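You operate a simulated robot arm through the tools that you are given. There is no shell and no other tool.

Carry out the task below with a simulated robot arm. There is one attempt and no reset: what you move stays moved.

Task
Set the two buns beside the baking tray on it and brush egg on the middle of each.
Fine: stand the brush back in its pot. A coat counts when it lies all over at full strength: go over it till it gets no stronger.

Only the result counts: the job must be done as asked and must still hold three seconds after the hand-in. Knocking over, shifting, dropping, spilling or breaking anything else fails it.

Robot
A 6-joint arm with a two-finger parallel gripper, fixed in place. Base frame: the origin is on the floor under the middle of its stand, x ahead of it, y to its left, z up; the work surface is at about z = 900. Lengths are in mm, angles in degrees, forces in N, time in s.
With the tool pointing down near the work surface it reaches from about 240 to 660 mm from the base axis. Its first joint turns from -66.0 to 66.0 degrees. Payload 2.9 kg.
The tool frame sits at the grasp point between the pads (the TCP): z along the fingers, y along the line on which they close. The tips reach 30 mm beyond it. The gripper opens to 110 mm. The fingers are 20 mm wide and 10 mm thick; the gripper's body (48 by 112 mm) begins 55 mm behind the TCP.
Orientation is told as [roll, pitch, yaw] about the base's x, y, z axes, in that order, counted from this pose: with the fingers straight down and closing along the base's y, the tool's x points along the base's -x, its y along +y and its z along -z.

Tools
- The arm moves only by the tool move_arm. Its argument "increments" is one flat list of numbers, 7 for each row, row after row: the shift along the tool's x, y, z in units of 30 mm (1.0 is 30 mm), then the turn, a rotation vector about the tool's x, y, z in units of 5 degrees (1.0 is 5 degrees), then the opening, from 0 (shut) to 1 (fully open). In form: [x, y, z, rx, ry, rz, jaw, x, y, z, rx, ry, rz, jaw, ...]. A call has 1 to 20 rows; each row shifts and turns the commanded pose from where the row before left it, along the tool's axes as they then stand. A call with a number of a shift or a turn outside -1 to 1 is refused whole. Each row takes 0.2 s and may step no farther than 50 mm and 8.6 degrees from the row before; otherwise, or with a gripper value out of range, the whole call is refused. Where a pose cannot be reached the arm comes as near as it can. A force on the tool above 40 N (or 10 N above the force at the start of the call, whichever is more), or a blocked arm, ends the call early, and 0.2 s more pass. The fingers move at their own pace (about 108 mm/s each) and stop on an object; they squeeze with about 36 N. The grip force told is the motor's: it shows also when the fingers shut on nothing. Time passes only in rows, and 0.2 s behind the last, so rows that do not move let the fingers close. The reply holds the time, the measured pose of the TCP, the force on the tool along the base axes, the opening and the grip force, in the units named above and with some noise, with the torque about the TCP (base axes, N m) and any sound that the robot's microphone picked up.
- Cameras (640 x 400 px; columns grow to the right, rows downward): "scene" is fixed at [93.4, 451.1, 1373.3]; the picture's right is [-0.65, -0.76, 0.00], its down [-0.42, 0.36, -0.83] and it looks along [0.64, -0.54, -0.55] (base axes); focal length 214 px, centre (320, 200). "wrist" rides on the gripper at [72, 17, -103] in the tool frame; the picture's right is [-0.23, 0.97, 0.00], its down [-0.76, -0.18, -0.62] and it looks along [-0.61, -0.14, 0.78] (tool axes); focal length 222 px, centre (320, 200).
- capture(camera): a new picture of that camera. It takes no simulated time.
- point_at(camera, pixels): for up to 12 pixels [column, row] of the newest picture of that camera ("zoom" is the newest enlarged one), the place [x, y, z] in the base frame of the surface seen there, good to about 2 mm, but the place of the scene camera against the robot may be out by one fixed shift of up to 18 mm in any direction. It takes no simulated time.
- close_up(camera, box): a new picture of the part [left, top, right, bottom] of that camera's present view, enlarged. It takes no simulated time.
- hand_in(): hands the job in; it is judged then, once.

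Unless the task says otherwise, let go and move clear before handing in.

The tools are called after "Emit:" as name(argument=value, ...) on one line, values as JSON. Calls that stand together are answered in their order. move_arm: Moves the arm, as the interface text tells. Its arguments: {"type":"object","properties":{"increments":{"type":"array","items":{"type":"number"}}},"required":["increments"]} The other tools are called the same way: capture (camera) takes a picture; point_at (camera, pixels) gives the place of the surface under pixels of a picture; close_up (camera, box) takes an enlarged picture of a part of a camera's view; hand_in () hands the job in.

At the start:

```text
clock: 0.0
tcp_pos: [370.1, 119.1, 1288.3]
tool_rot: [0.0, -0.1, 0.0]
wrist_force: [-0.5, -0.5, -0.5]
ft_torque: [0.02, 0.01, -0.01]
opening: 110.2
gripper_force: 0.0
```

scene: 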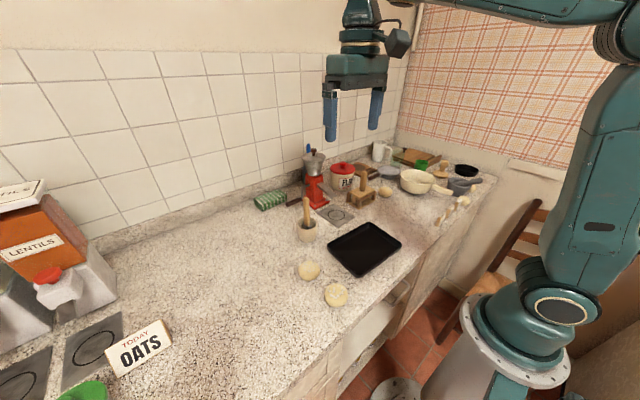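
wrist: 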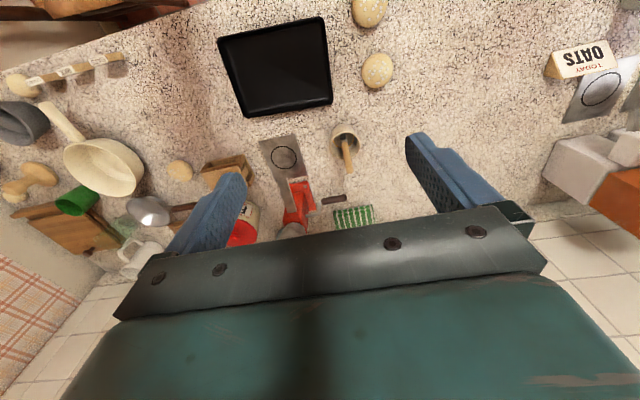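

The scene picture shows two buns (about pixels 308,270 and 336,295) beside the black tray (365,248), and a pot with a brush at about (307,225). I'll take enlarged views to see the details first.

Emit:
close_up(camera="scene", box=[240, 140, 500, 310])

Emit:
close_up(camera="wrist", box=[200, 0, 440, 240])

Emit:
point_at(camera="wrist", pixels=[[370, 10], [377, 70], [345, 130], [348, 160], [218, 40], [322, 18], [332, 102], [248, 115], [275, 65], [286, 158], [353, 215]])

Emit:
point_at(camera="scene", pixels=[[308, 270], [336, 294], [306, 200], [307, 225], [365, 222], [401, 243], [361, 275], [328, 248], [365, 247]])

```text
2.35 times, centred on (370, 225) of scene
```

zoom: 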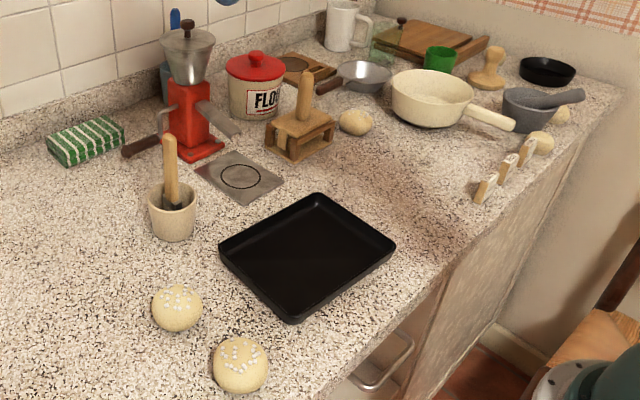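

```text
1.67 times, centred on (320, 120) of wrist
```

zoom: 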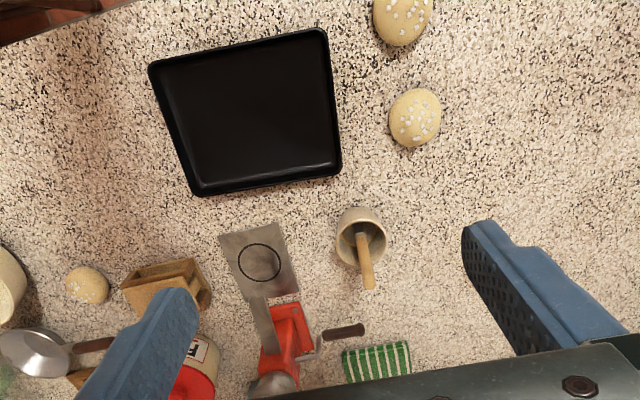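

```text
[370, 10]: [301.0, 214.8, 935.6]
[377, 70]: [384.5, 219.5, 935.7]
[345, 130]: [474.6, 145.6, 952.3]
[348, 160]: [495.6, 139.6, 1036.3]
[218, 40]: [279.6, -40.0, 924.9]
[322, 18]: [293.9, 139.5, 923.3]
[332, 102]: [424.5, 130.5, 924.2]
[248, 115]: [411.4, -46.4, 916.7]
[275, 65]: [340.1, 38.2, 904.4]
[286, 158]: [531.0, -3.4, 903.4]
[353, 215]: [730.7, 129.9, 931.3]
```

```text
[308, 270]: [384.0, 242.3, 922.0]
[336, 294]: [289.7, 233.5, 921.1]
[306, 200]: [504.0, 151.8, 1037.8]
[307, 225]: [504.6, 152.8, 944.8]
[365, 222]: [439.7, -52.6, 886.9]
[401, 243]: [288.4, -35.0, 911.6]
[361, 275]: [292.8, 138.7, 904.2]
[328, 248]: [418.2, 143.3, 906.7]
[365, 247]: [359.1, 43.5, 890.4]
```

The wrist view gives the buns at about (384,220) and (301,215), the tray spanning roughly x 280–425, y -45–140, and the brush pot near (475,145). I'll look closer at the pot, the buns and the other items.

Emit:
close_up(camera="scene", box=[285, 185, 335, 250])

Emit:
close_up(camera="scene", box=[290, 250, 360, 315])

Emit:
close_up(camera="scene", box=[330, 140, 490, 240])

Emit:
close_up(camera="wrist", box=[315, 110, 375, 190])

Emit:
close_up(camera="wrist", box=[335, 0, 415, 100])

```text
6.15 times, centred on (310, 218) of scene
```

zoom: 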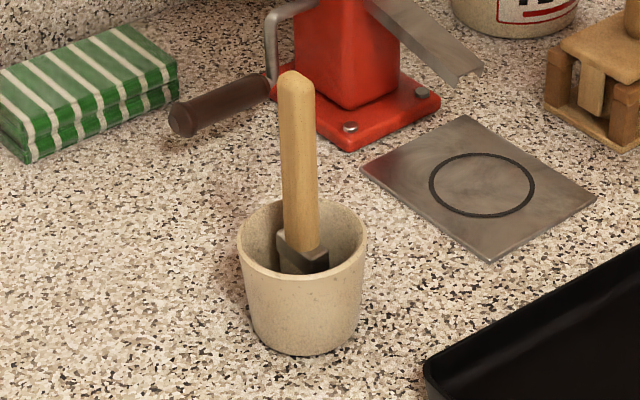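

```text
6.15 times, centred on (325, 282) of scene
```

zoom: 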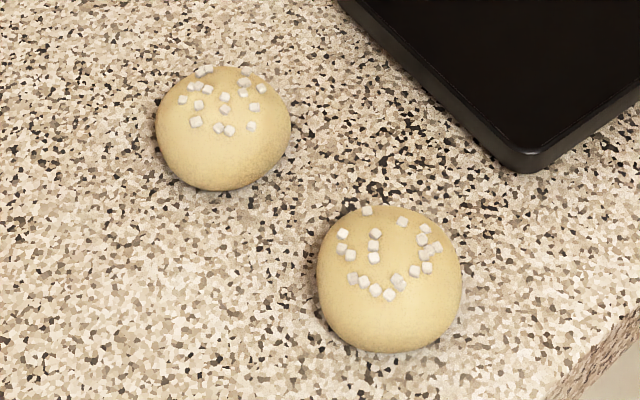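

```text
4.00 times, centred on (410, 190) of scene
```

zoom: 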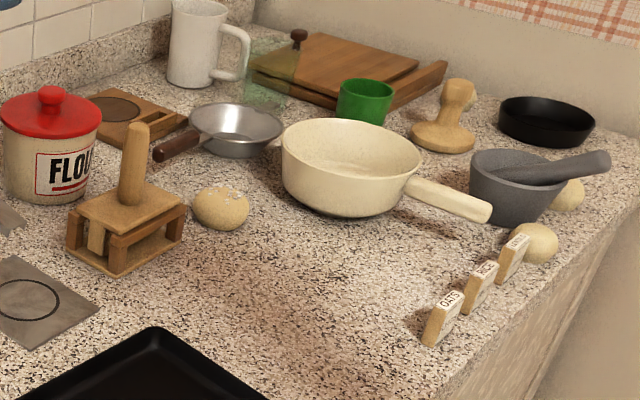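

```text
5.00 times, centred on (345, 150) of wrist
```

zoom: 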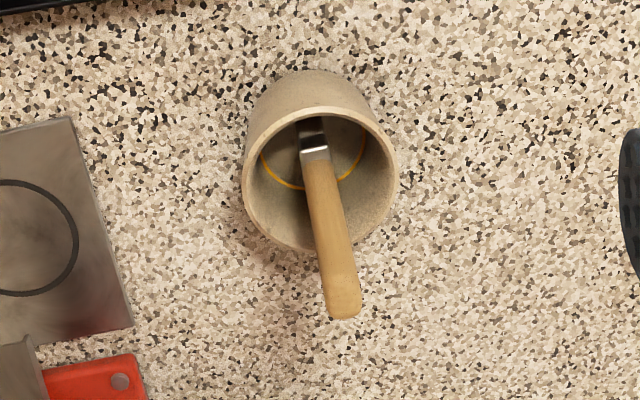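

```text
4.00 times, centred on (375, 50) of wrist
```

zoom: 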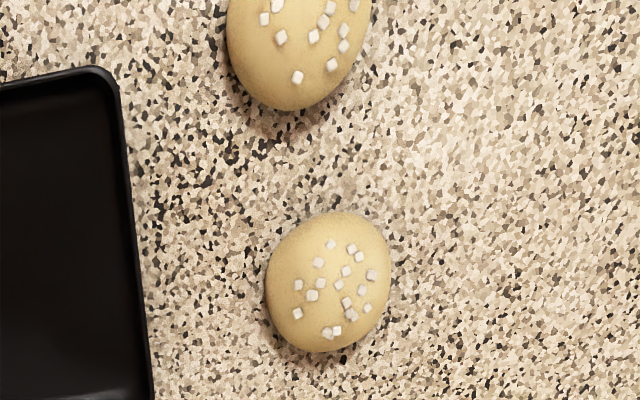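

The pot holds the brush upright with a yellow line inside it, and the buns have sugar grains on top. I'll move above the nearer bun to get a better wrist view before grasping.

Emit:
move_arm(increments=[0, 0.48, 0.9, 0, 0, 0, 1, 0, 0.48, 0.9, 0, 0, 0, 1, 0, 0.48, 0.9, 0, 0, 0, 1, 0, 0.48, 0.9, 0, 0, 0, 1, 0, 0.48, 0.9, 0, 0, 0, 1, 0, 0.48, 0.9, 0, 0, 0, 1, 0, 0.48, 0.9, 0, 0, 0, 1])

Emit:
capture(camera="wrist")

```text
clock: 1.6
tcp_pos: [369.4, 218.0, 1099.1]
tool_rot: [-0.1, -0.1, -0.1]
wrist_force: [-0.3, 0.1, -0.4]
ft_torque: [-0.01, 0.01, -0.02]
opening: 110.3
gripper_force: 0.1
```

```text
taken
```

wrist: 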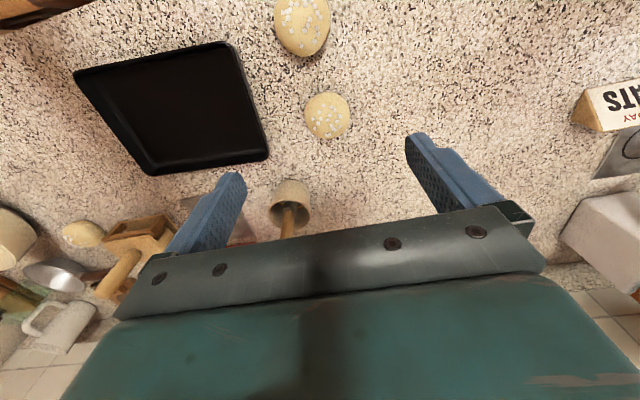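

Emit:
close_up(camera="wrist", box=[260, 0, 380, 150])

Emit:
point_at(camera="wrist", pixels=[[327, 116], [306, 117], [349, 117], [327, 94], [327, 137], [302, 22], [275, 22], [329, 22], [302, 52], [302, 4], [73, 75], [225, 42]])

Emit:
point_at(camera="wrist", pixels=[[268, 158], [153, 174], [170, 110], [100, 82], [222, 60], [255, 148], [155, 160], [290, 192], [290, 215], [285, 230], [271, 200], [309, 200]])

```text
2.67 times, centred on (320, 75) of wrist
```

zoom: 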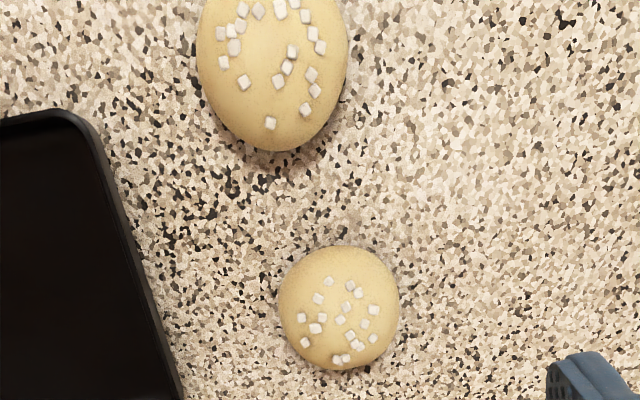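

```text
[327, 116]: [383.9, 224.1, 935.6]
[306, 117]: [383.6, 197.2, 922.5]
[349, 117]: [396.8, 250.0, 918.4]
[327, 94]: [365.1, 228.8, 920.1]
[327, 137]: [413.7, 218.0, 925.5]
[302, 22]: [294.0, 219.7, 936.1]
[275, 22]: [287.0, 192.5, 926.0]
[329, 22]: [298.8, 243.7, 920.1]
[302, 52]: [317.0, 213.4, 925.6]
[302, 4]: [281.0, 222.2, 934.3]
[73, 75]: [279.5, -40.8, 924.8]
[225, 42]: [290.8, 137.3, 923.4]
```

```text
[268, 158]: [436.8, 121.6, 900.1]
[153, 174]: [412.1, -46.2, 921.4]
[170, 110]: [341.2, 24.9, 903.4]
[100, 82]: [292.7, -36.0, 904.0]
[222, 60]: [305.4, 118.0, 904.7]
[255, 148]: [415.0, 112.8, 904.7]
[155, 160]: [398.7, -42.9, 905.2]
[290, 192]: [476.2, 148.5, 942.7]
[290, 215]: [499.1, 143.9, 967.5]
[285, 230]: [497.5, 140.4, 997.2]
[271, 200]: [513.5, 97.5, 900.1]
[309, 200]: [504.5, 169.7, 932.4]
```

Bun 1 is centred near (388,224), about 54 mm across with its top at z≈937. The tray floor is at about z 904 with its centre near (352,42), so I'll turn the tool to yaw 90° so the fingers close along x.

Emit:
move_arm(increments=[-0.62, 0.2, 0, 0, 0, -1, 0.8, 0, 0, 0, 0, 0, -1, 0.8, 0, 0, 0, 0, 0, -1, 0.8, 0, 0, 0, 0, 0, -1, 0.8, 0, 0, 0, 0, 0, -1, 0.8, 0, 0, 0, 0, 0, -1, 0.8, 0, 0, 0, 0, 0, -1, 0.8, 0, 0, 0, 0, 0, -1, 0.8, 0, 0, 0, 0, 0, -1, 0.8, 0, 0, 0, 0, 0, -1, 0.8, 0, 0, 0, 0, 0, -1, 0.8, 0, 0, 0, 0, 0, -1, 0.8, 0, 0, 0, 0, 0, -1, 0.8, 0, 0, 0, 0, 0, -1, 0.8, 0, 0, 0, 0, 0, -1, 0.8, 0, 0, 0, 0, 0, -1, 0.8, 0, 0, 0, 0, 0, -1, 0.8, 0, 0, 0, 0, 0, -1, 0.8])

Emit:
capture(camera="wrist")

```text
clock: 5.4
tcp_pos: [389.1, 224.5, 1099.4]
tool_rot: [0.1, -0.1, 90.1]
wrist_force: [-0.9, -0.4, -0.6]
ft_torque: [-0.01, -0.01, 0.01]
opening: 88.1
gripper_force: 0.1
```

```text
taken
```

wrist: 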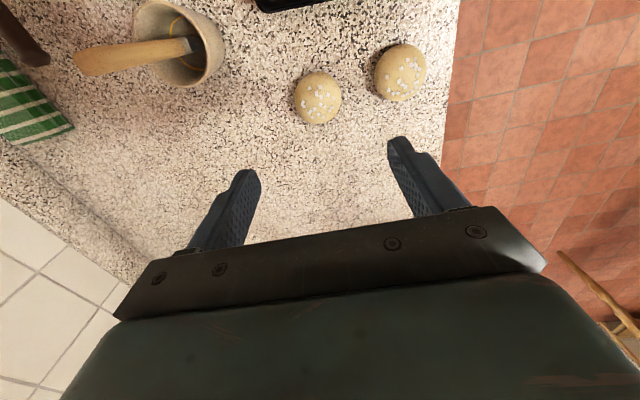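

Emit:
close_up(camera="wrist", box=[280, 30, 440, 135])

Emit:
point_at(camera="wrist", pixels=[[318, 98], [295, 98], [341, 98], [318, 74], [318, 122], [400, 72], [375, 72], [426, 72], [400, 45], [400, 100], [309, 85], [390, 60]])

Emit:
close_up(camera="wrist", box=[70, 0, 240, 100])

Emit:
point_at(camera="wrist", pixels=[[85, 65], [130, 56], [160, 50], [188, 46], [197, 46], [178, 3], [220, 45], [185, 86], [137, 20], [210, 60]])

```text
3.81 times, centred on (360, 82) of wrist
```

zoom: 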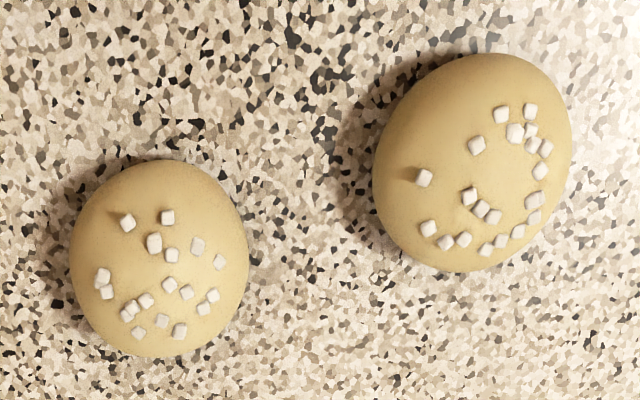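

```text
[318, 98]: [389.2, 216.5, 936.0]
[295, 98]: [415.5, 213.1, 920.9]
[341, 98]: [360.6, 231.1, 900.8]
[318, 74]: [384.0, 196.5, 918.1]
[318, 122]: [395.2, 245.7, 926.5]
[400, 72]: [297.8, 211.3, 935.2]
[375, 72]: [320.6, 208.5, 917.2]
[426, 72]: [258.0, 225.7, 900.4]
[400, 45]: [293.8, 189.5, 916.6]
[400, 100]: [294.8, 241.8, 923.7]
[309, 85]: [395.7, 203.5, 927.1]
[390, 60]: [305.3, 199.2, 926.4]
```

```text
3.76 times, centred on (155, 50) of wrist
```

zoom: 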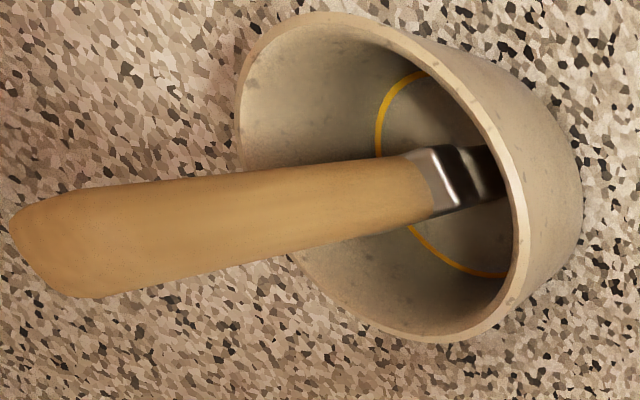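

```text
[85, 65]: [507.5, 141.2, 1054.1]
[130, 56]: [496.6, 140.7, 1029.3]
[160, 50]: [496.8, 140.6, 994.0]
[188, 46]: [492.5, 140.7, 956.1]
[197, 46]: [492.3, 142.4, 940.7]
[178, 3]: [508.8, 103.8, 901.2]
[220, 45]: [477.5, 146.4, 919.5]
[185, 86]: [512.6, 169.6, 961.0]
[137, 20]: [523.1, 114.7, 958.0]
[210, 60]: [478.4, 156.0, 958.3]
```

Both buns are clearly resolved: bun 1 centre ≈ (389,222), bun 2 centre ≈ (294,217), each about 27 mm in radius. I'll descend on bun 1 to z≈935 with the fingers 88 mm apart.

Emit:
move_arm(increments=[0.08, 0, 0.9, 0, 0, 0, 0.8, 0, 0, 0.9, 0, 0, 0, 0.8, 0, 0, 0.9, 0, 0, 0, 0.8, 0, 0, 0.9, 0, 0, 0, 0.8, 0, 0, 0.9, 0, 0, 0, 0.8, 0, 0, 0.5, 0, 0, 0, 0.8, 0, 0, 0.45, 0, 0, 0, 0.8])

Emit:
capture(camera="wrist")

Emit:
capture(camera="scene")

```text
clock: 7.0
tcp_pos: [387.6, 221.5, 936.6]
tool_rot: [0.0, 0.0, 90.1]
wrist_force: [-0.2, -0.5, -0.3]
ft_torque: [0.0, 0.01, 0.01]
opening: 87.9
gripper_force: 0.0
```

```text
taken
```

wrist: 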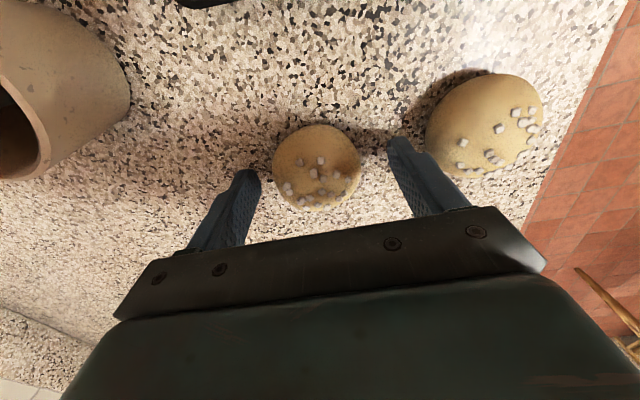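

```text
taken
```

scene: 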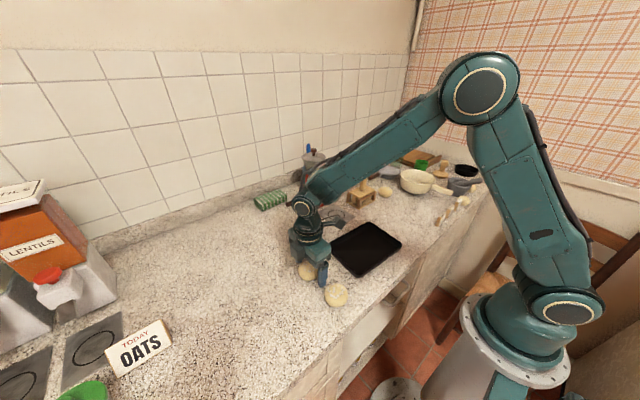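

The bun sits centred between the fingers (pixel 317,168) with no contact. I'll close on it.

Emit:
move_arm(increments=[0, 0, 0, 0, 0, 0, 0.42, 0, 0, 0, 0, 0, 0, 0.42, 0, 0, 0, 0, 0, 0, 0.42])

```text
clock: 7.8
tcp_pos: [388.3, 222.2, 935.2]
tool_rot: [0.1, 0.0, 90.0]
wrist_force: [-0.7, -0.3, 0.5]
ft_torque: [0.01, -0.01, 0.0]
opening: 56.0
gripper_force: 36.2
```

The bun is gripped at 56 mm with 36 N. I'll lift it 60 mm and carry it over the tray to about (355,82).

Emit:
move_arm(increments=[0, 0, -0.5, 0, 0, 0, 0.42, 0, 0, -0.75, 0, 0, 0, 0.42, 0, 0, -0.75, 0, 0, 0, 0.42, 0.67, 0.16, 0, 0, 0, 0, 0.42, 0.8, 0.19, 0, 0, 0, 0, 0.42, 0.8, 0.19, 0, 0, 0, 0, 0.42, 0.8, 0.19, 0, 0, 0, 0, 0.42, 0.8, 0.19, 0, 0, 0, 0, 0.42, 0.8, 0.18, 0, 0, 0, 0, 0.42, 0, 0, 0, 0, 0, 0, 0.42])

Emit:
capture(camera="wrist")

Emit:
capture(camera="scene")

```text
clock: 10.0
tcp_pos: [354.2, 81.6, 994.0]
tool_rot: [0.1, 0.0, 90.0]
wrist_force: [0.5, 0.0, -1.1]
ft_torque: [0.0, -0.01, 0.0]
opening: 56.0
gripper_force: 35.5
```

```text
taken
```

wrist: 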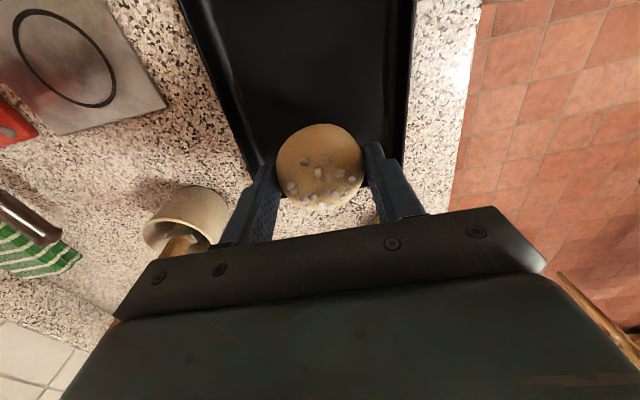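

```text
taken
```

scene: 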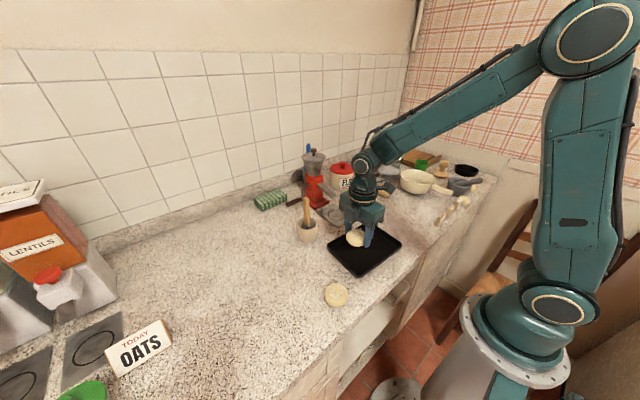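

The bun is held over the tray. I'll measure the tray walls around it before lowering.

Emit:
close_up(camera="wrist", box=[160, 60, 460, 240])

Emit:
point_at(camera="wrist", pixels=[[232, 130], [250, 168], [258, 165], [410, 130], [408, 165], [398, 150], [320, 128], [320, 165], [268, 160], [290, 205], [240, 120], [402, 120]])

```text
2.13 times, centred on (310, 150) of wrist
```

zoom: 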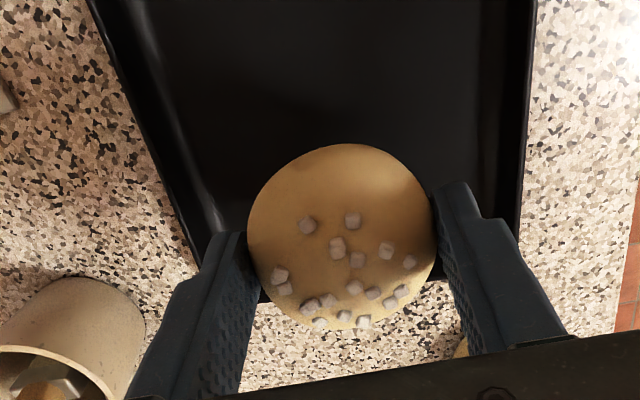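

```text
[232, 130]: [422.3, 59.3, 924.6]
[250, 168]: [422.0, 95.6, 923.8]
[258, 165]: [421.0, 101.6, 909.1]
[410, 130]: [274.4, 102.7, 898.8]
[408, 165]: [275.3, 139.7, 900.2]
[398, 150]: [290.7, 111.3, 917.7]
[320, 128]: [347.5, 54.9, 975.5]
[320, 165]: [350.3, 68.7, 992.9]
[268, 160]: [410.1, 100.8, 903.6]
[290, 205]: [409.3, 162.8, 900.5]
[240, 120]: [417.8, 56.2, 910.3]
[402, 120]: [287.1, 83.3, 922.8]
```

The tray's walls at this y run from x≈287 to 422, so the bun at x≈354 is central. I'll lower it onto the tray floor.

Emit:
move_arm(increments=[0.05, 0, 0.6, 0, 0, 0, 0.42, 0, 0, 0.6, 0, 0, 0, 0.42, 0, 0, 0.4, 0, 0, 0, 0.42, 0, 0, 0.15, 0, 0, 0, 0.42, 0, 0, 0.05, 0, 0, 0, 0.42, 0, 0, 0, 0, 0, 0, 0.42])

```text
clock: 11.4
tcp_pos: [355.6, 79.5, 940.8]
tool_rot: [0.0, 0.0, 90.0]
wrist_force: [-0.4, -0.4, -0.8]
ft_torque: [0.0, -0.02, 0.02]
opening: 56.0
gripper_force: 35.6
```

Emit:
move_arm(increments=[0, 0, 0.04, 0, 0, 0, 0.42, 0, 0, 0.02, 0, 0, 0, 0.42])

```text
clock: 12.0
tcp_pos: [354.9, 80.1, 939.2]
tool_rot: [-0.1, 0.0, 89.9]
wrist_force: [0.7, 0.1, -0.4]
ft_torque: [-0.01, -0.03, 0.0]
opening: 56.1
gripper_force: 36.6
```

The bun should be at or within a millimetre of the tray floor, with the force near zero. I'll open just to 75 mm so the fingers stay clear of the walls, and rise.

Emit:
move_arm(increments=[0, 0, 0, 0, 0, 0, 0.56, 0, 0, 0, 0, 0, 0, 0.64, 0, 0, 0, 0, 0, 0, 0.68, 0, 0, 0, 0, 0, 0, 0.68, 0, 0, -0.5, 0, 0, 0, 0.68, 0, 0, -0.8, 0, 0, 0, 0.68, 0, 0, -1, 0, 0, 0, 0.68, 0, 0, -1, 0, 0, 0, 0.68])

Emit:
capture(camera="wrist")

```text
clock: 13.8
tcp_pos: [355.2, 80.3, 1039.5]
tool_rot: [0.1, 0.0, 90.1]
wrist_force: [-0.4, 0.1, 0.2]
ft_torque: [-0.01, 0.01, -0.01]
opening: 74.8
gripper_force: 0.1
```

```text
taken
```

wrist: 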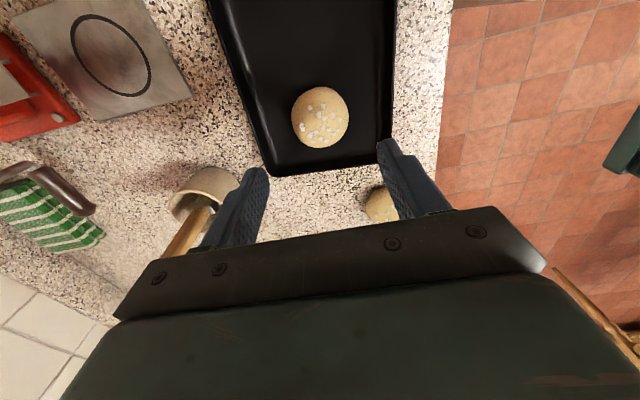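

Bun 1 rests on the tray at pixel (320,118). Now I'll move above bun 2 at about (294,217).

Emit:
point_at(camera="wrist", pixels=[[320, 117], [292, 117], [348, 117], [320, 90], [320, 143], [320, 110]])

Emit:
move_arm(increments=[-0.767, 0.339, 0, 0, 0, 0, 0.8, -0.767, 0.339, 0, 0, 0, 0, 0.8, -0.767, 0.339, 0, 0, 0, 0, 0.8, -0.767, 0.339, 0, 0, 0, 0, 0.8, -0.767, 0.339, 0, 0, 0, 0, 0.8, -0.767, 0.339, 0, 0, 0, 0, 0.8, 0, 0, 0, 0, 0, 0, 0.8])

Emit:
capture(camera="wrist")

```text
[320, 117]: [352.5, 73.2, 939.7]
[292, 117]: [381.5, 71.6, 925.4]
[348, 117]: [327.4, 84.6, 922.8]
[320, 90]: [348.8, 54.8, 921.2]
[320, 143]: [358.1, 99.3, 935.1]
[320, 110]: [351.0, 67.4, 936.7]
```

```text
clock: 15.4
tcp_pos: [295.1, 219.7, 1038.7]
tool_rot: [0.0, 0.0, 89.9]
wrist_force: [0.7, 0.5, -0.2]
ft_torque: [0.01, 0.03, 0.01]
opening: 88.0
gripper_force: 0.0
```

```text
taken
```

wrist: 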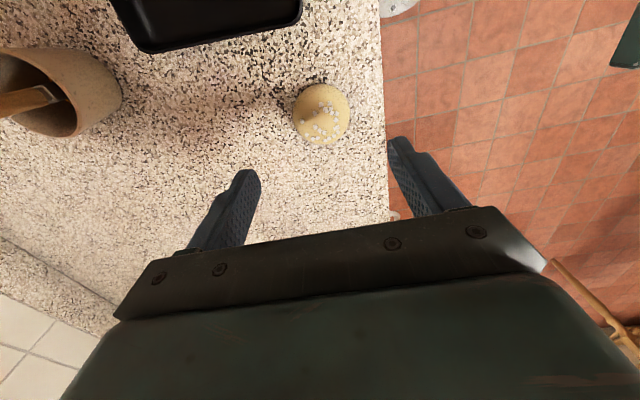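

Emit:
point_at(camera="wrist", pixels=[[321, 112], [293, 112], [349, 112], [321, 84], [321, 142], [384, 112], [305, 95], [338, 130], [388, 180]])

Emit:
close_up(camera="wrist", box=[270, 60, 410, 160])

```text
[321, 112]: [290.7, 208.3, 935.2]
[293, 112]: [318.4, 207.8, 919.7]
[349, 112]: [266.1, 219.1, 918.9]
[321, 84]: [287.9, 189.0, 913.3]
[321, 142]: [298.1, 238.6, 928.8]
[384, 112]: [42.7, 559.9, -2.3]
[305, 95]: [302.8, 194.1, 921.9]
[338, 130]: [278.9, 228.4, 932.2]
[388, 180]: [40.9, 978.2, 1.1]
```

```text
4.00 times, centred on (340, 110) of wrist
```

zoom: 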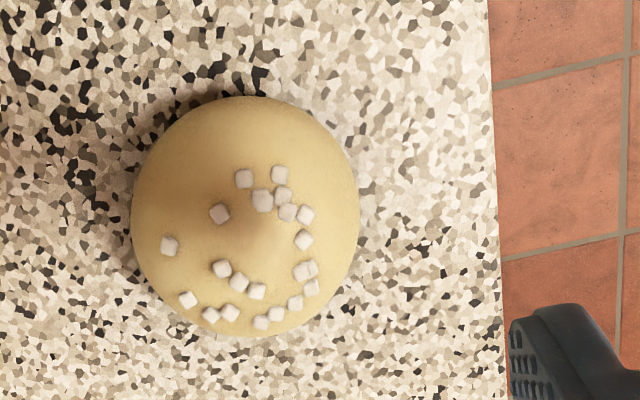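

Bun 2's centre is about (292,217). I'll correct by a few millimetres, descend and close on it.

Emit:
move_arm(increments=[0.08, 0.1, 0.8, 0, 0, 0, 0.8, 0, 0, 0.8, 0, 0, 0, 0.8, 0, 0, 0.8, 0, 0, 0, 0.8, 0, 0, 0.6, 0, 0, 0, 0.8, 0, 0, 0.44, 0, 0, 0, 0.8, 0, 0, 0, 0, 0, 0, 0.8])

Emit:
capture(camera="wrist")

```text
clock: 16.8
tcp_pos: [291.4, 216.0, 934.4]
tool_rot: [0.0, 0.0, 90.0]
wrist_force: [0.5, -0.8, -0.2]
ft_torque: [0.04, 0.02, 0.0]
opening: 88.1
gripper_force: 0.0
```

```text
taken
```

wrist: 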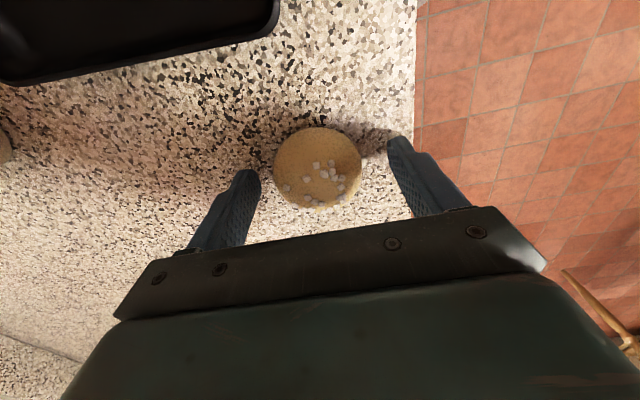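

Centred between the fingers at pixel (318,168). Closing, lifting 80 mm, and carrying it to about (348,0) over the tray's other half.

Emit:
move_arm(increments=[0, 0, 0, 0, 0, 0, 0.42, 0, 0, 0, 0, 0, 0, 0.42, 0, 0, 0, 0, 0, 0, 0.42, 0, 0, -0.5, 0, 0, 0, 0.42, 0, 0, -0.75, 0, 0, 0, 0.42, 0, 0, -0.75, 0, 0, 0, 0.42, 0, 0, -0.75, 0, 0, 0, 0.42])

Emit:
move_arm(increments=[0.6, -0.157, 0, 0, 0, 0, 0.42, 0.825, -0.215, 0, 0, 0, 0, 0.42, 0.825, -0.215, 0, 0, 0, 0, 0.42, 0.825, -0.215, 0, 0, 0, 0, 0.42, 0.825, -0.215, 0, 0, 0, 0, 0.42, 0.825, -0.215, 0, 0, 0, 0, 0.42, 0.825, -0.215, 0, 0, 0, 0, 0.42, 0.825, -0.215, 0, 0, 0, 0, 0.42, 0.825, -0.215, 0, 0, 0, 0, 0.42, 0, 0, 0, 0, 0, 0, 0.42])

Emit:
capture(camera="wrist")

Emit:
capture(camera="scene")

```text
clock: 18.4
tcp_pos: [290.1, 216.0, 1017.5]
tool_rot: [0.0, 0.1, 89.9]
wrist_force: [0.2, 0.3, -0.5]
ft_torque: [0.01, -0.02, -0.03]
opening: 56.1
gripper_force: 35.9
```

```text
clock: 20.6
tcp_pos: [347.0, -0.8, 1017.9]
tool_rot: [0.1, -0.1, 90.0]
wrist_force: [0.6, 0.1, -0.5]
ft_torque: [0.0, 0.0, -0.03]
opening: 55.6
gripper_force: 35.5
```

```text
taken
```

wrist: 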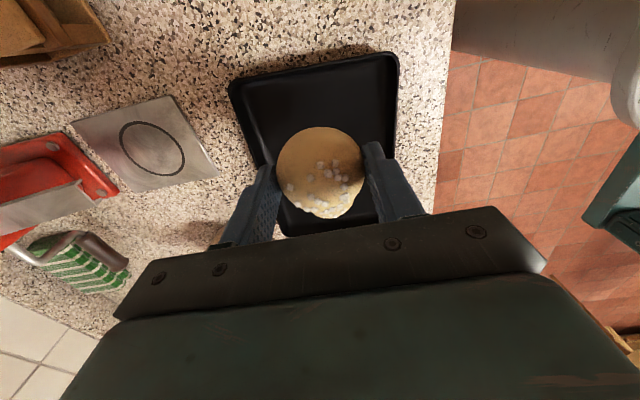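

```text
taken
```

scene: 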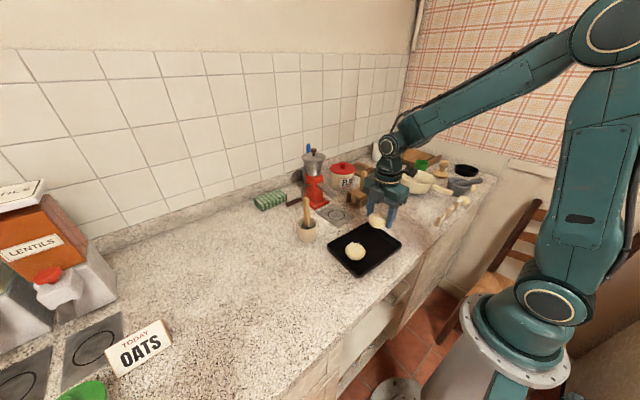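

The bun is over the tray's far half (pixel 320,172) with the rim visible all round it. I'll lower it the ~79 mm to the tray floor.

Emit:
move_arm(increments=[0, 0, 0.7, 0, 0, 0, 0.42, 0, 0, 0.7, 0, 0, 0, 0.42, 0, 0, 0.6, 0, 0, 0, 0.42, 0, 0, 0.4, 0, 0, 0, 0.42, 0, 0, 0.15, 0, 0, 0, 0.42, 0, 0, 0.05, 0, 0, 0, 0.42, 0, 0, 0.03, 0, 0, 0, 0.42])

```text
clock: 22.2
tcp_pos: [346.7, 0.6, 938.3]
tool_rot: [-0.1, 0.1, 90.0]
wrist_force: [-0.5, 0.5, 0.0]
ft_torque: [0.01, 0.0, 0.01]
opening: 55.7
gripper_force: 36.0
```

Emit:
move_arm(increments=[0, 0, 0, 0, 0, 0, 0.56, 0, 0, 0, 0, 0, 0, 0.64, 0, 0, 0, 0, 0, 0, 0.68, 0, 0, 0, 0, 0, 0, 0.68, 0, 0, -0.5, 0, 0, 0, 0.68, 0, 0, -0.8, 0, 0, 0, 0.68, 0, 0, -1, 0, 0, 0, 0.68, 0, 0, -1, 0, 0, 0, 0.68, 0, 0, -1, 0, 0, 0, 0.68, 0, 0, -1, 0, 0, 0, 0.68, 0, 0, -1, 0, 0, 0, 0.68])

Emit:
capture(camera="wrist")

Emit:
capture(camera="scene")

```text
clock: 24.6
tcp_pos: [346.9, -0.1, 1128.8]
tool_rot: [0.0, 0.1, 90.0]
wrist_force: [-0.6, 0.4, -0.4]
ft_torque: [0.03, 0.02, -0.02]
opening: 75.1
gripper_force: 0.1
```

```text
taken
```

wrist: 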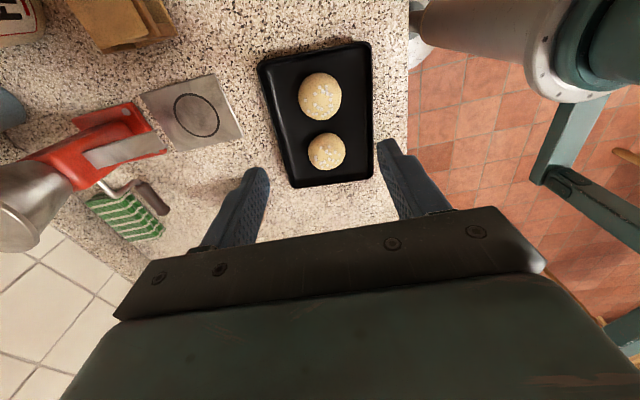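

```text
taken
```

scene: 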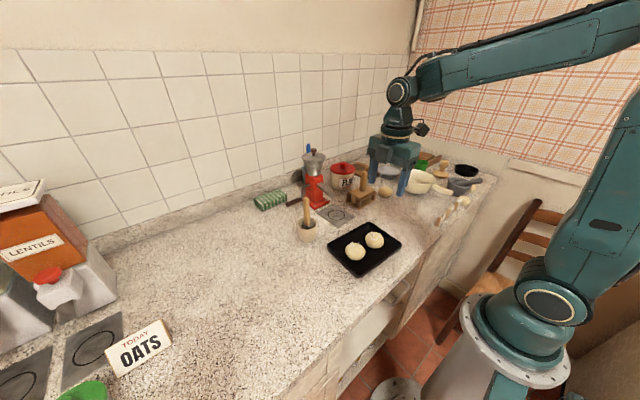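

Both buns now lie in the tray (pixels 320,97 and 327,152). Next I'll move toward the pot and turn back to yaw 0 to look at the brush.

Emit:
point_at(camera="wrist", pixels=[[320, 97], [299, 97], [341, 97], [320, 73], [320, 121], [327, 152], [308, 152], [346, 152], [327, 133], [327, 170], [258, 66], [376, 176]])

Emit:
move_arm(increments=[-0.783, -0.4, 0.1, 0, 0, 0, 0.68, -0.783, -0.4, 0.1, 0, 0, 0, 0.68, -0.783, -0.4, 0.1, 0, 0, 0, 0.68, -0.783, -0.4, 0.1, 0, 0, 0, 0.68, -0.783, -0.4, 0.1, 0, 0, 0, 0.68, -0.783, -0.4, 0.1, 0, 0, 0, 0.68])

Emit:
move_arm(increments=[0, 0, 0, 0, 0, 1, 0.6, 0, 0, 0, 0, 0, 1, 0.6, 0, 0, 0, 0, 0, 1, 0.6, 0, 0, 0, 0, 0, 1, 0.6, 0, 0, 0, 0, 0, 1, 0.6, 0, 0, 0, 0, 0, 1, 0.6, 0, 0, 0, 0, 0, 1, 0.6, 0, 0, 0, 0, 0, 1, 0.6, 0, 0, 0, 0, 0, 1, 0.6, 0, 0, 0, 0, 0, 1, 0.6, 0, 0, 0, 0, 0, 1, 0.6, 0, 0, 0, 0, 0, 1, 0.6, 0, 0, 0, 0, 0, 1, 0.6, 0, 0, 0, 0, 0, 1, 0.6, 0, 0, 0, 0, 0, 1, 0.6, 0, 0, 0, 0, 0, 1, 0.6, 0, 0, 0, 0, 0, 1, 0.6, 0, 0, 0, 0, 0, 1, 0.6])

Emit:
capture(camera="wrist")

```text
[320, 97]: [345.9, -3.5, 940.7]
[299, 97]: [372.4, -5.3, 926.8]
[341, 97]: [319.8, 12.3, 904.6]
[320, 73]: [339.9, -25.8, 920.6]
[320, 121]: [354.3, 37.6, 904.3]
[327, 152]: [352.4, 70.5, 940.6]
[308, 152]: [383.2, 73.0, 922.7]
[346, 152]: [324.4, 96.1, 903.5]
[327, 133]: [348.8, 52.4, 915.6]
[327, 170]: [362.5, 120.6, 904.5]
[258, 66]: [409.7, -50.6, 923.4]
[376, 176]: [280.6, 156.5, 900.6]
```

```text
clock: 26.0
tcp_pos: [419.4, 142.7, 1109.9]
tool_rot: [0.1, 0.0, 90.0]
wrist_force: [0.0, 0.7, -1.0]
ft_torque: [0.0, -0.03, 0.01]
opening: 74.8
gripper_force: 0.1
```

```text
clock: 29.8
tcp_pos: [419.8, 140.3, 1110.8]
tool_rot: [-0.1, -0.1, 0.0]
wrist_force: [0.2, 0.6, 0.0]
ft_torque: [0.01, -0.01, 0.0]
opening: 66.3
gripper_force: 0.1
```

```text
taken
```

wrist: 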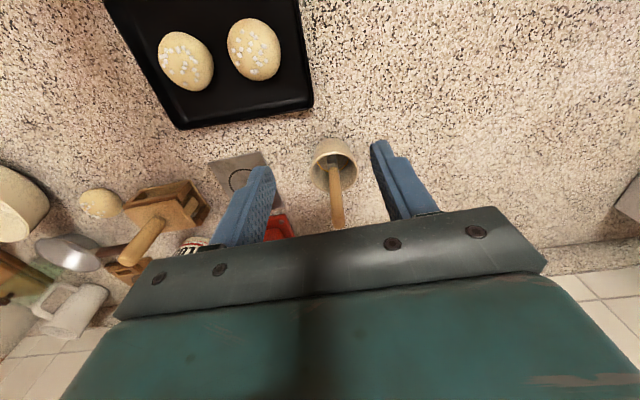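

Emit:
close_up(camera="wrist", box=[295, 130, 375, 240])

Emit:
point_at(camera="wrist", pixels=[[333, 165], [334, 180], [335, 195], [337, 210], [338, 222], [339, 226], [330, 195], [341, 195], [312, 165], [355, 165], [328, 140], [333, 158]])

Emit:
close_up(camera="scene", box=[285, 185, 335, 250])

Emit:
point_at(camera="scene", pixels=[[308, 198], [308, 202], [308, 210], [309, 217], [309, 222], [298, 223], [315, 224], [306, 230], [307, 240], [356, 252], [374, 240]])

```text
3.64 times, centred on (335, 185) of wrist
```

zoom: 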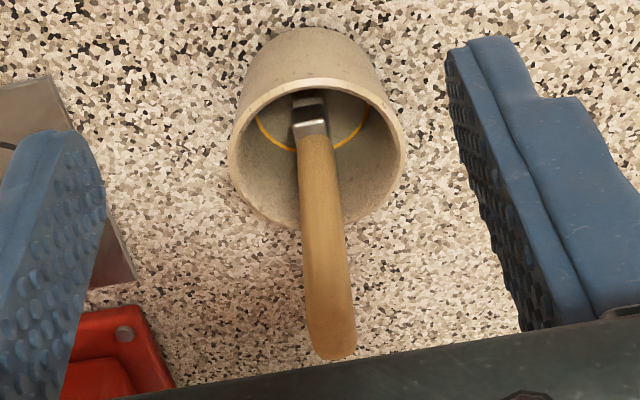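

```text
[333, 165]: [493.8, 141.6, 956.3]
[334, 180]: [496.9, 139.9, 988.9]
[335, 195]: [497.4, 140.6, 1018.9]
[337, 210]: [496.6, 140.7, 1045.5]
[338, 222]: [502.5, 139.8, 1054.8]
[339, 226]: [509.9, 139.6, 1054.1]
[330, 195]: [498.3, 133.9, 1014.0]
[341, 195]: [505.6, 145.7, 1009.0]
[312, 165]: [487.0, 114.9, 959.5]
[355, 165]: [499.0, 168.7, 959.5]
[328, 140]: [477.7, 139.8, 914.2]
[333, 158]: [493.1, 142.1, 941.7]
```

```text
6.15 times, centred on (310, 218) of scene
```

zoom: 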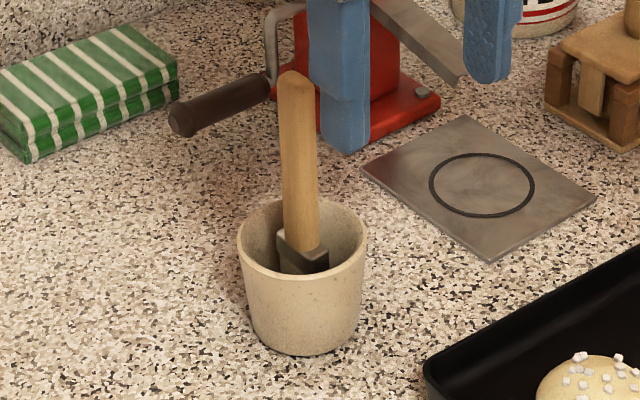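

```text
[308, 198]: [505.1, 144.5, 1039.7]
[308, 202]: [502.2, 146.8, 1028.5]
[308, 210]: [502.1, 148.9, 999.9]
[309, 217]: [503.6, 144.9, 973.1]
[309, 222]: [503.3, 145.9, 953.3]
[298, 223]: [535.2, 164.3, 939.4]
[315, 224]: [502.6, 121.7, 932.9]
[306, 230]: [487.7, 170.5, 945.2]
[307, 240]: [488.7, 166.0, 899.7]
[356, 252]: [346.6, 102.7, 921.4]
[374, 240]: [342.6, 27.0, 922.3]
```

The handle is vertical at about (504,140), from z≈956 to 1055, and the pot rim is at z≈959 with its centre near (505,139.5). Let me check how near the grinder is before descending there.

Emit:
point_at(camera="scene", pixels=[[335, 198], [288, 206], [300, 200], [318, 205], [314, 152], [314, 170], [327, 207], [340, 220], [329, 195], [300, 190]])

Emit:
close_up(camera="scene", box=[270, 130, 400, 230])

```text
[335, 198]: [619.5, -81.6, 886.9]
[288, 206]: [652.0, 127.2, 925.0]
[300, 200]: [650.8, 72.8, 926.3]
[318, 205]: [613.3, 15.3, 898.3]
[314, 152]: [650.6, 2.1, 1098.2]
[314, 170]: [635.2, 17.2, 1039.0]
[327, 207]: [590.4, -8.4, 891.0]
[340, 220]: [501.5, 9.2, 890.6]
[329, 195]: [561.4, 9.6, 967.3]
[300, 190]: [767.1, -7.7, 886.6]
```

```text
4.00 times, centred on (335, 180) of scene
```

zoom: 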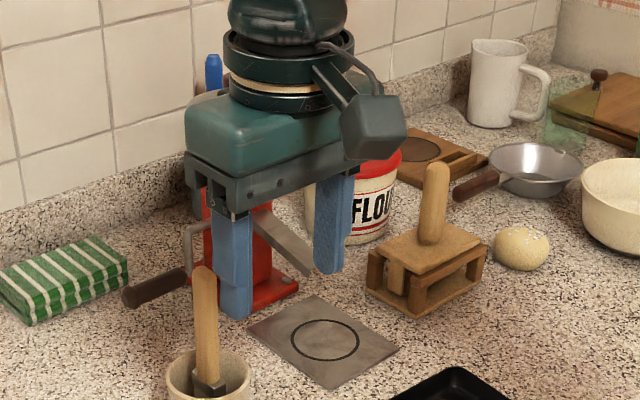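

The grinder is over 90 mm away from the pot in x and y, so the path is clear. I'll move over the brush and lower the open fingers around the handle to z≈1008.

Emit:
move_arm(increments=[-0.94, 0, 0, 0, 0, 0, 0.5, -0.94, 0, 0, 0, 0, 0, 0.5, -0.94, 0, 0, 0, 0, 0, 0.5, 0, 0, 0, 0, 0, 0, 0.5, 0, 0, 0.9, 0, 0, 0, 0.5, 0, 0, 0.9, 0, 0, 0, 0.5, 0, 0, 0.9, 0, 0, 0, 0.5, 0, 0, 0.7, 0, 0, 0, 0.5, 0, 0, 0, 0, 0, 0, 0.5])

Emit:
capture(camera="wrist")

Emit:
close_up(camera="scene", box=[260, 140, 380, 260])

```text
clock: 31.8
tcp_pos: [505.0, 141.4, 1007.8]
tool_rot: [-0.1, 0.1, 0.0]
wrist_force: [-0.8, 0.2, 1.1]
ft_torque: [0.0, 0.01, 0.03]
opening: 55.1
gripper_force: 0.1
```

```text
taken
```

wrist: 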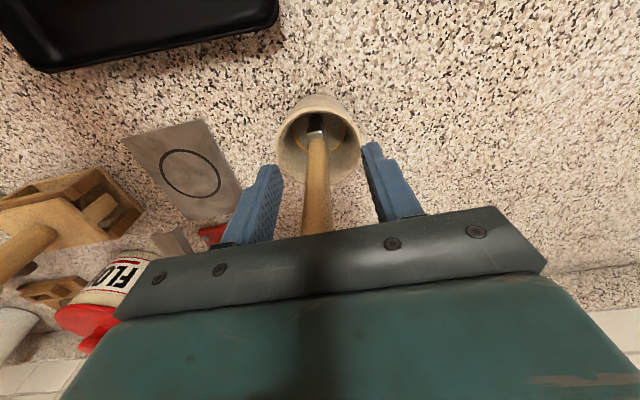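

```text
3.33 times, centred on (320, 200) of scene
```

zoom: 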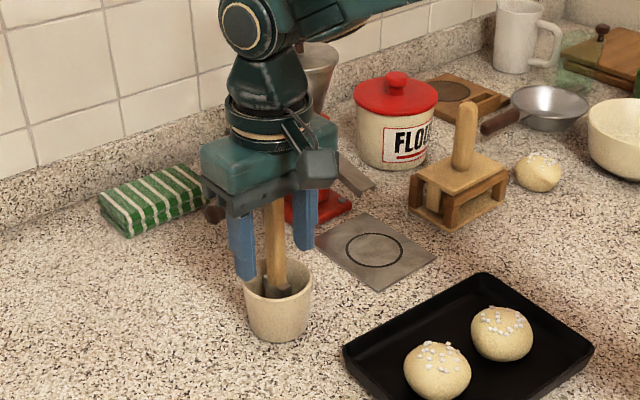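

The handle sits centred between the fingers (pixel 317,175). A look into the pot, then I'll close on it.

Emit:
close_up(camera="wrist", box=[265, 85, 375, 215])

Emit:
point_at(camera="wrist", pixels=[[316, 130], [300, 140], [335, 130], [300, 120], [316, 118], [345, 140], [316, 180], [295, 160]])

Emit:
move_arm(increments=[0, 0, 0, 0, 0, 0, 0.25, 0, 0, 0, 0, 0, 0, 0.1, 0, 0, 0, 0, 0, 0, 0.05, 0, 0, 0, 0, 0, 0, 0.05])

Emit:
capture(camera="wrist")

```text
3.08 times, centred on (320, 150) of wrist
```

zoom: 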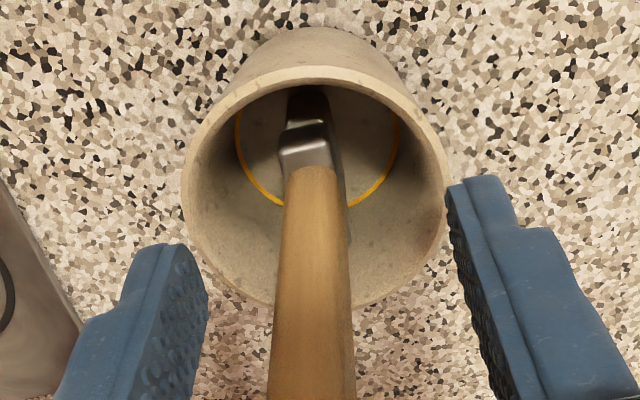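

```text
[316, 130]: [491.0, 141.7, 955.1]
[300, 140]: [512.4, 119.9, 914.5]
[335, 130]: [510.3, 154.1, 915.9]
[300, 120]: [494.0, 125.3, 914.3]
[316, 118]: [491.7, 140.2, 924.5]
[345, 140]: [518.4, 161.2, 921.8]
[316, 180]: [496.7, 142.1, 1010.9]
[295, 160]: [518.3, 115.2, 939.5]
```

```text
clock: 32.8
tcp_pos: [505.5, 140.3, 1008.3]
tool_rot: [-0.1, 0.1, 0.0]
wrist_force: [0.3, -0.6, 0.2]
ft_torque: [-0.05, -0.02, -0.01]
opening: 11.9
gripper_force: 36.2
```

```text
taken
```

wrist: 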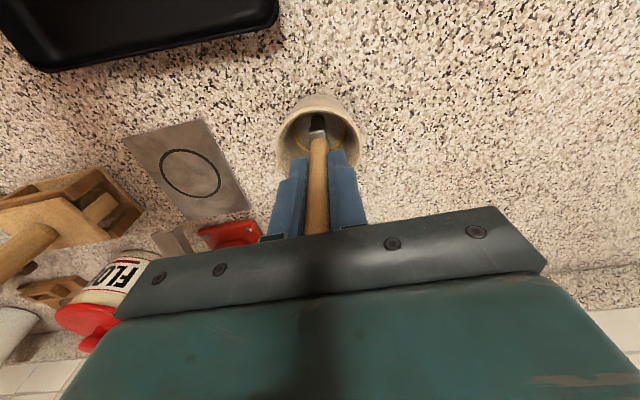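

The brush is gripped at 11.9 mm. I'll lift it straight up about 95 mm and look at the bristles.

Emit:
move_arm(increments=[0, 0, -0.4, 0, 0, 0, 0.05, 0, 0, -0.7, 0, 0, 0, 0.05, 0, 0, -0.7, 0, 0, 0, 0.05, 0, 0, -0.7, 0, 0, 0, 0.05, 0, 0, -0.7, 0, 0, 0, 0.05, 0, 0, 0, 0, 0, 0, 0.05])

Emit:
capture(camera="wrist")

Emit:
close_up(camera="scene", box=[260, 150, 360, 250])

```text
clock: 34.2
tcp_pos: [504.3, 141.0, 1105.0]
tool_rot: [0.0, 0.0, 0.1]
wrist_force: [0.3, 0.3, 0.4]
ft_torque: [0.02, 0.0, -0.03]
opening: 12.1
gripper_force: 36.0
```

```text
taken
```

wrist: 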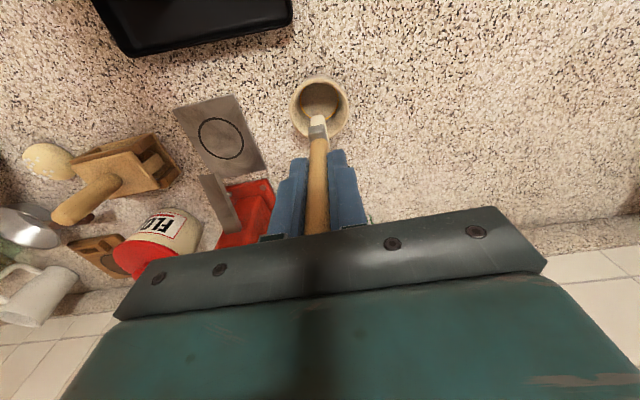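

```text
4.00 times, centred on (310, 200) of scene
```

zoom: 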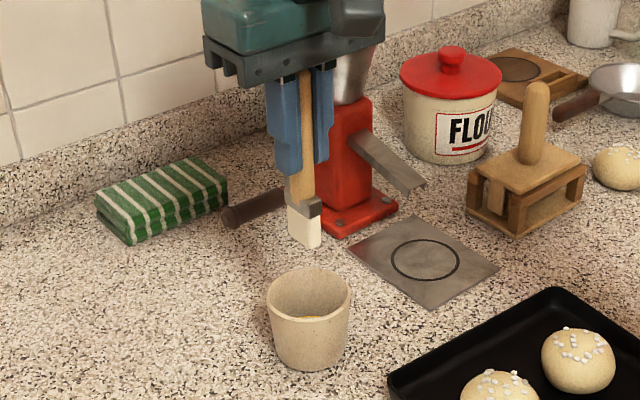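

The brush came out cleanly; its cream bristles show at wrist pixel (317,121). I'll measure the tip and look into the pot.

Emit:
close_up(camera="wrist", box=[270, 65, 370, 165])

Emit:
point_at(camera="wrist", pixels=[[317, 117], [317, 122], [317, 130], [311, 118], [324, 118], [318, 140], [318, 115], [318, 90], [318, 105], [335, 110]])

Emit:
close_up(camera="scene", box=[290, 165, 330, 245])

Emit:
point_at(camera="scene", pixels=[[309, 210], [309, 203], [305, 204], [313, 204], [305, 209], [312, 209], [309, 200]])

```text
4.00 times, centred on (320, 115) of wrist
```

zoom: 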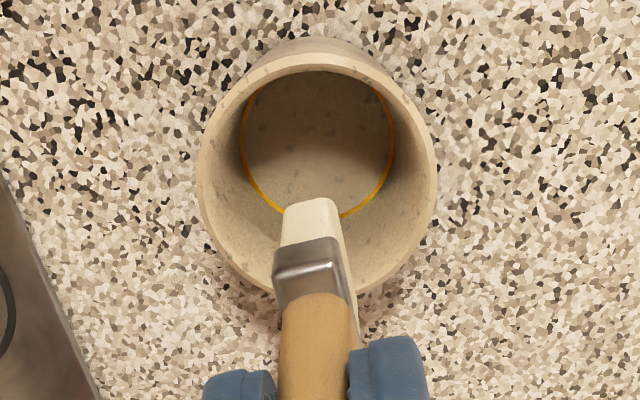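

```text
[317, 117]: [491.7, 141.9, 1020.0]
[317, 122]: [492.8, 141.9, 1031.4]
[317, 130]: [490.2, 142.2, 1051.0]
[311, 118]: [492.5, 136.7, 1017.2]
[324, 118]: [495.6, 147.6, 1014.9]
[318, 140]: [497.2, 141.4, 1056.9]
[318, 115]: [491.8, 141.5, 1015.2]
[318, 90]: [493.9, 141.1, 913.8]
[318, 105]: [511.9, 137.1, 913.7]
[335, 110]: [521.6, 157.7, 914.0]
```

```text
5.00 times, centred on (310, 205) of scene
```

zoom: 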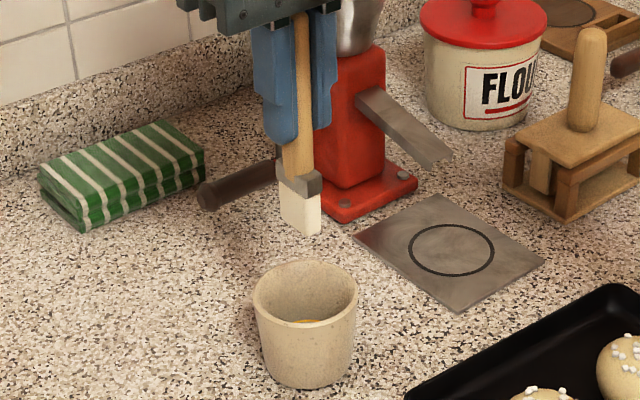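

```text
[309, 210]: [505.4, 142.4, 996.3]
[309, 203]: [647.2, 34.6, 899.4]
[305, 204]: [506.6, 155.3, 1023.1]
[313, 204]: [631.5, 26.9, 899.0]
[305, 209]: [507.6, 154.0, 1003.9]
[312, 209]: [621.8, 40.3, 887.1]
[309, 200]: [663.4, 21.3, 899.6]
```

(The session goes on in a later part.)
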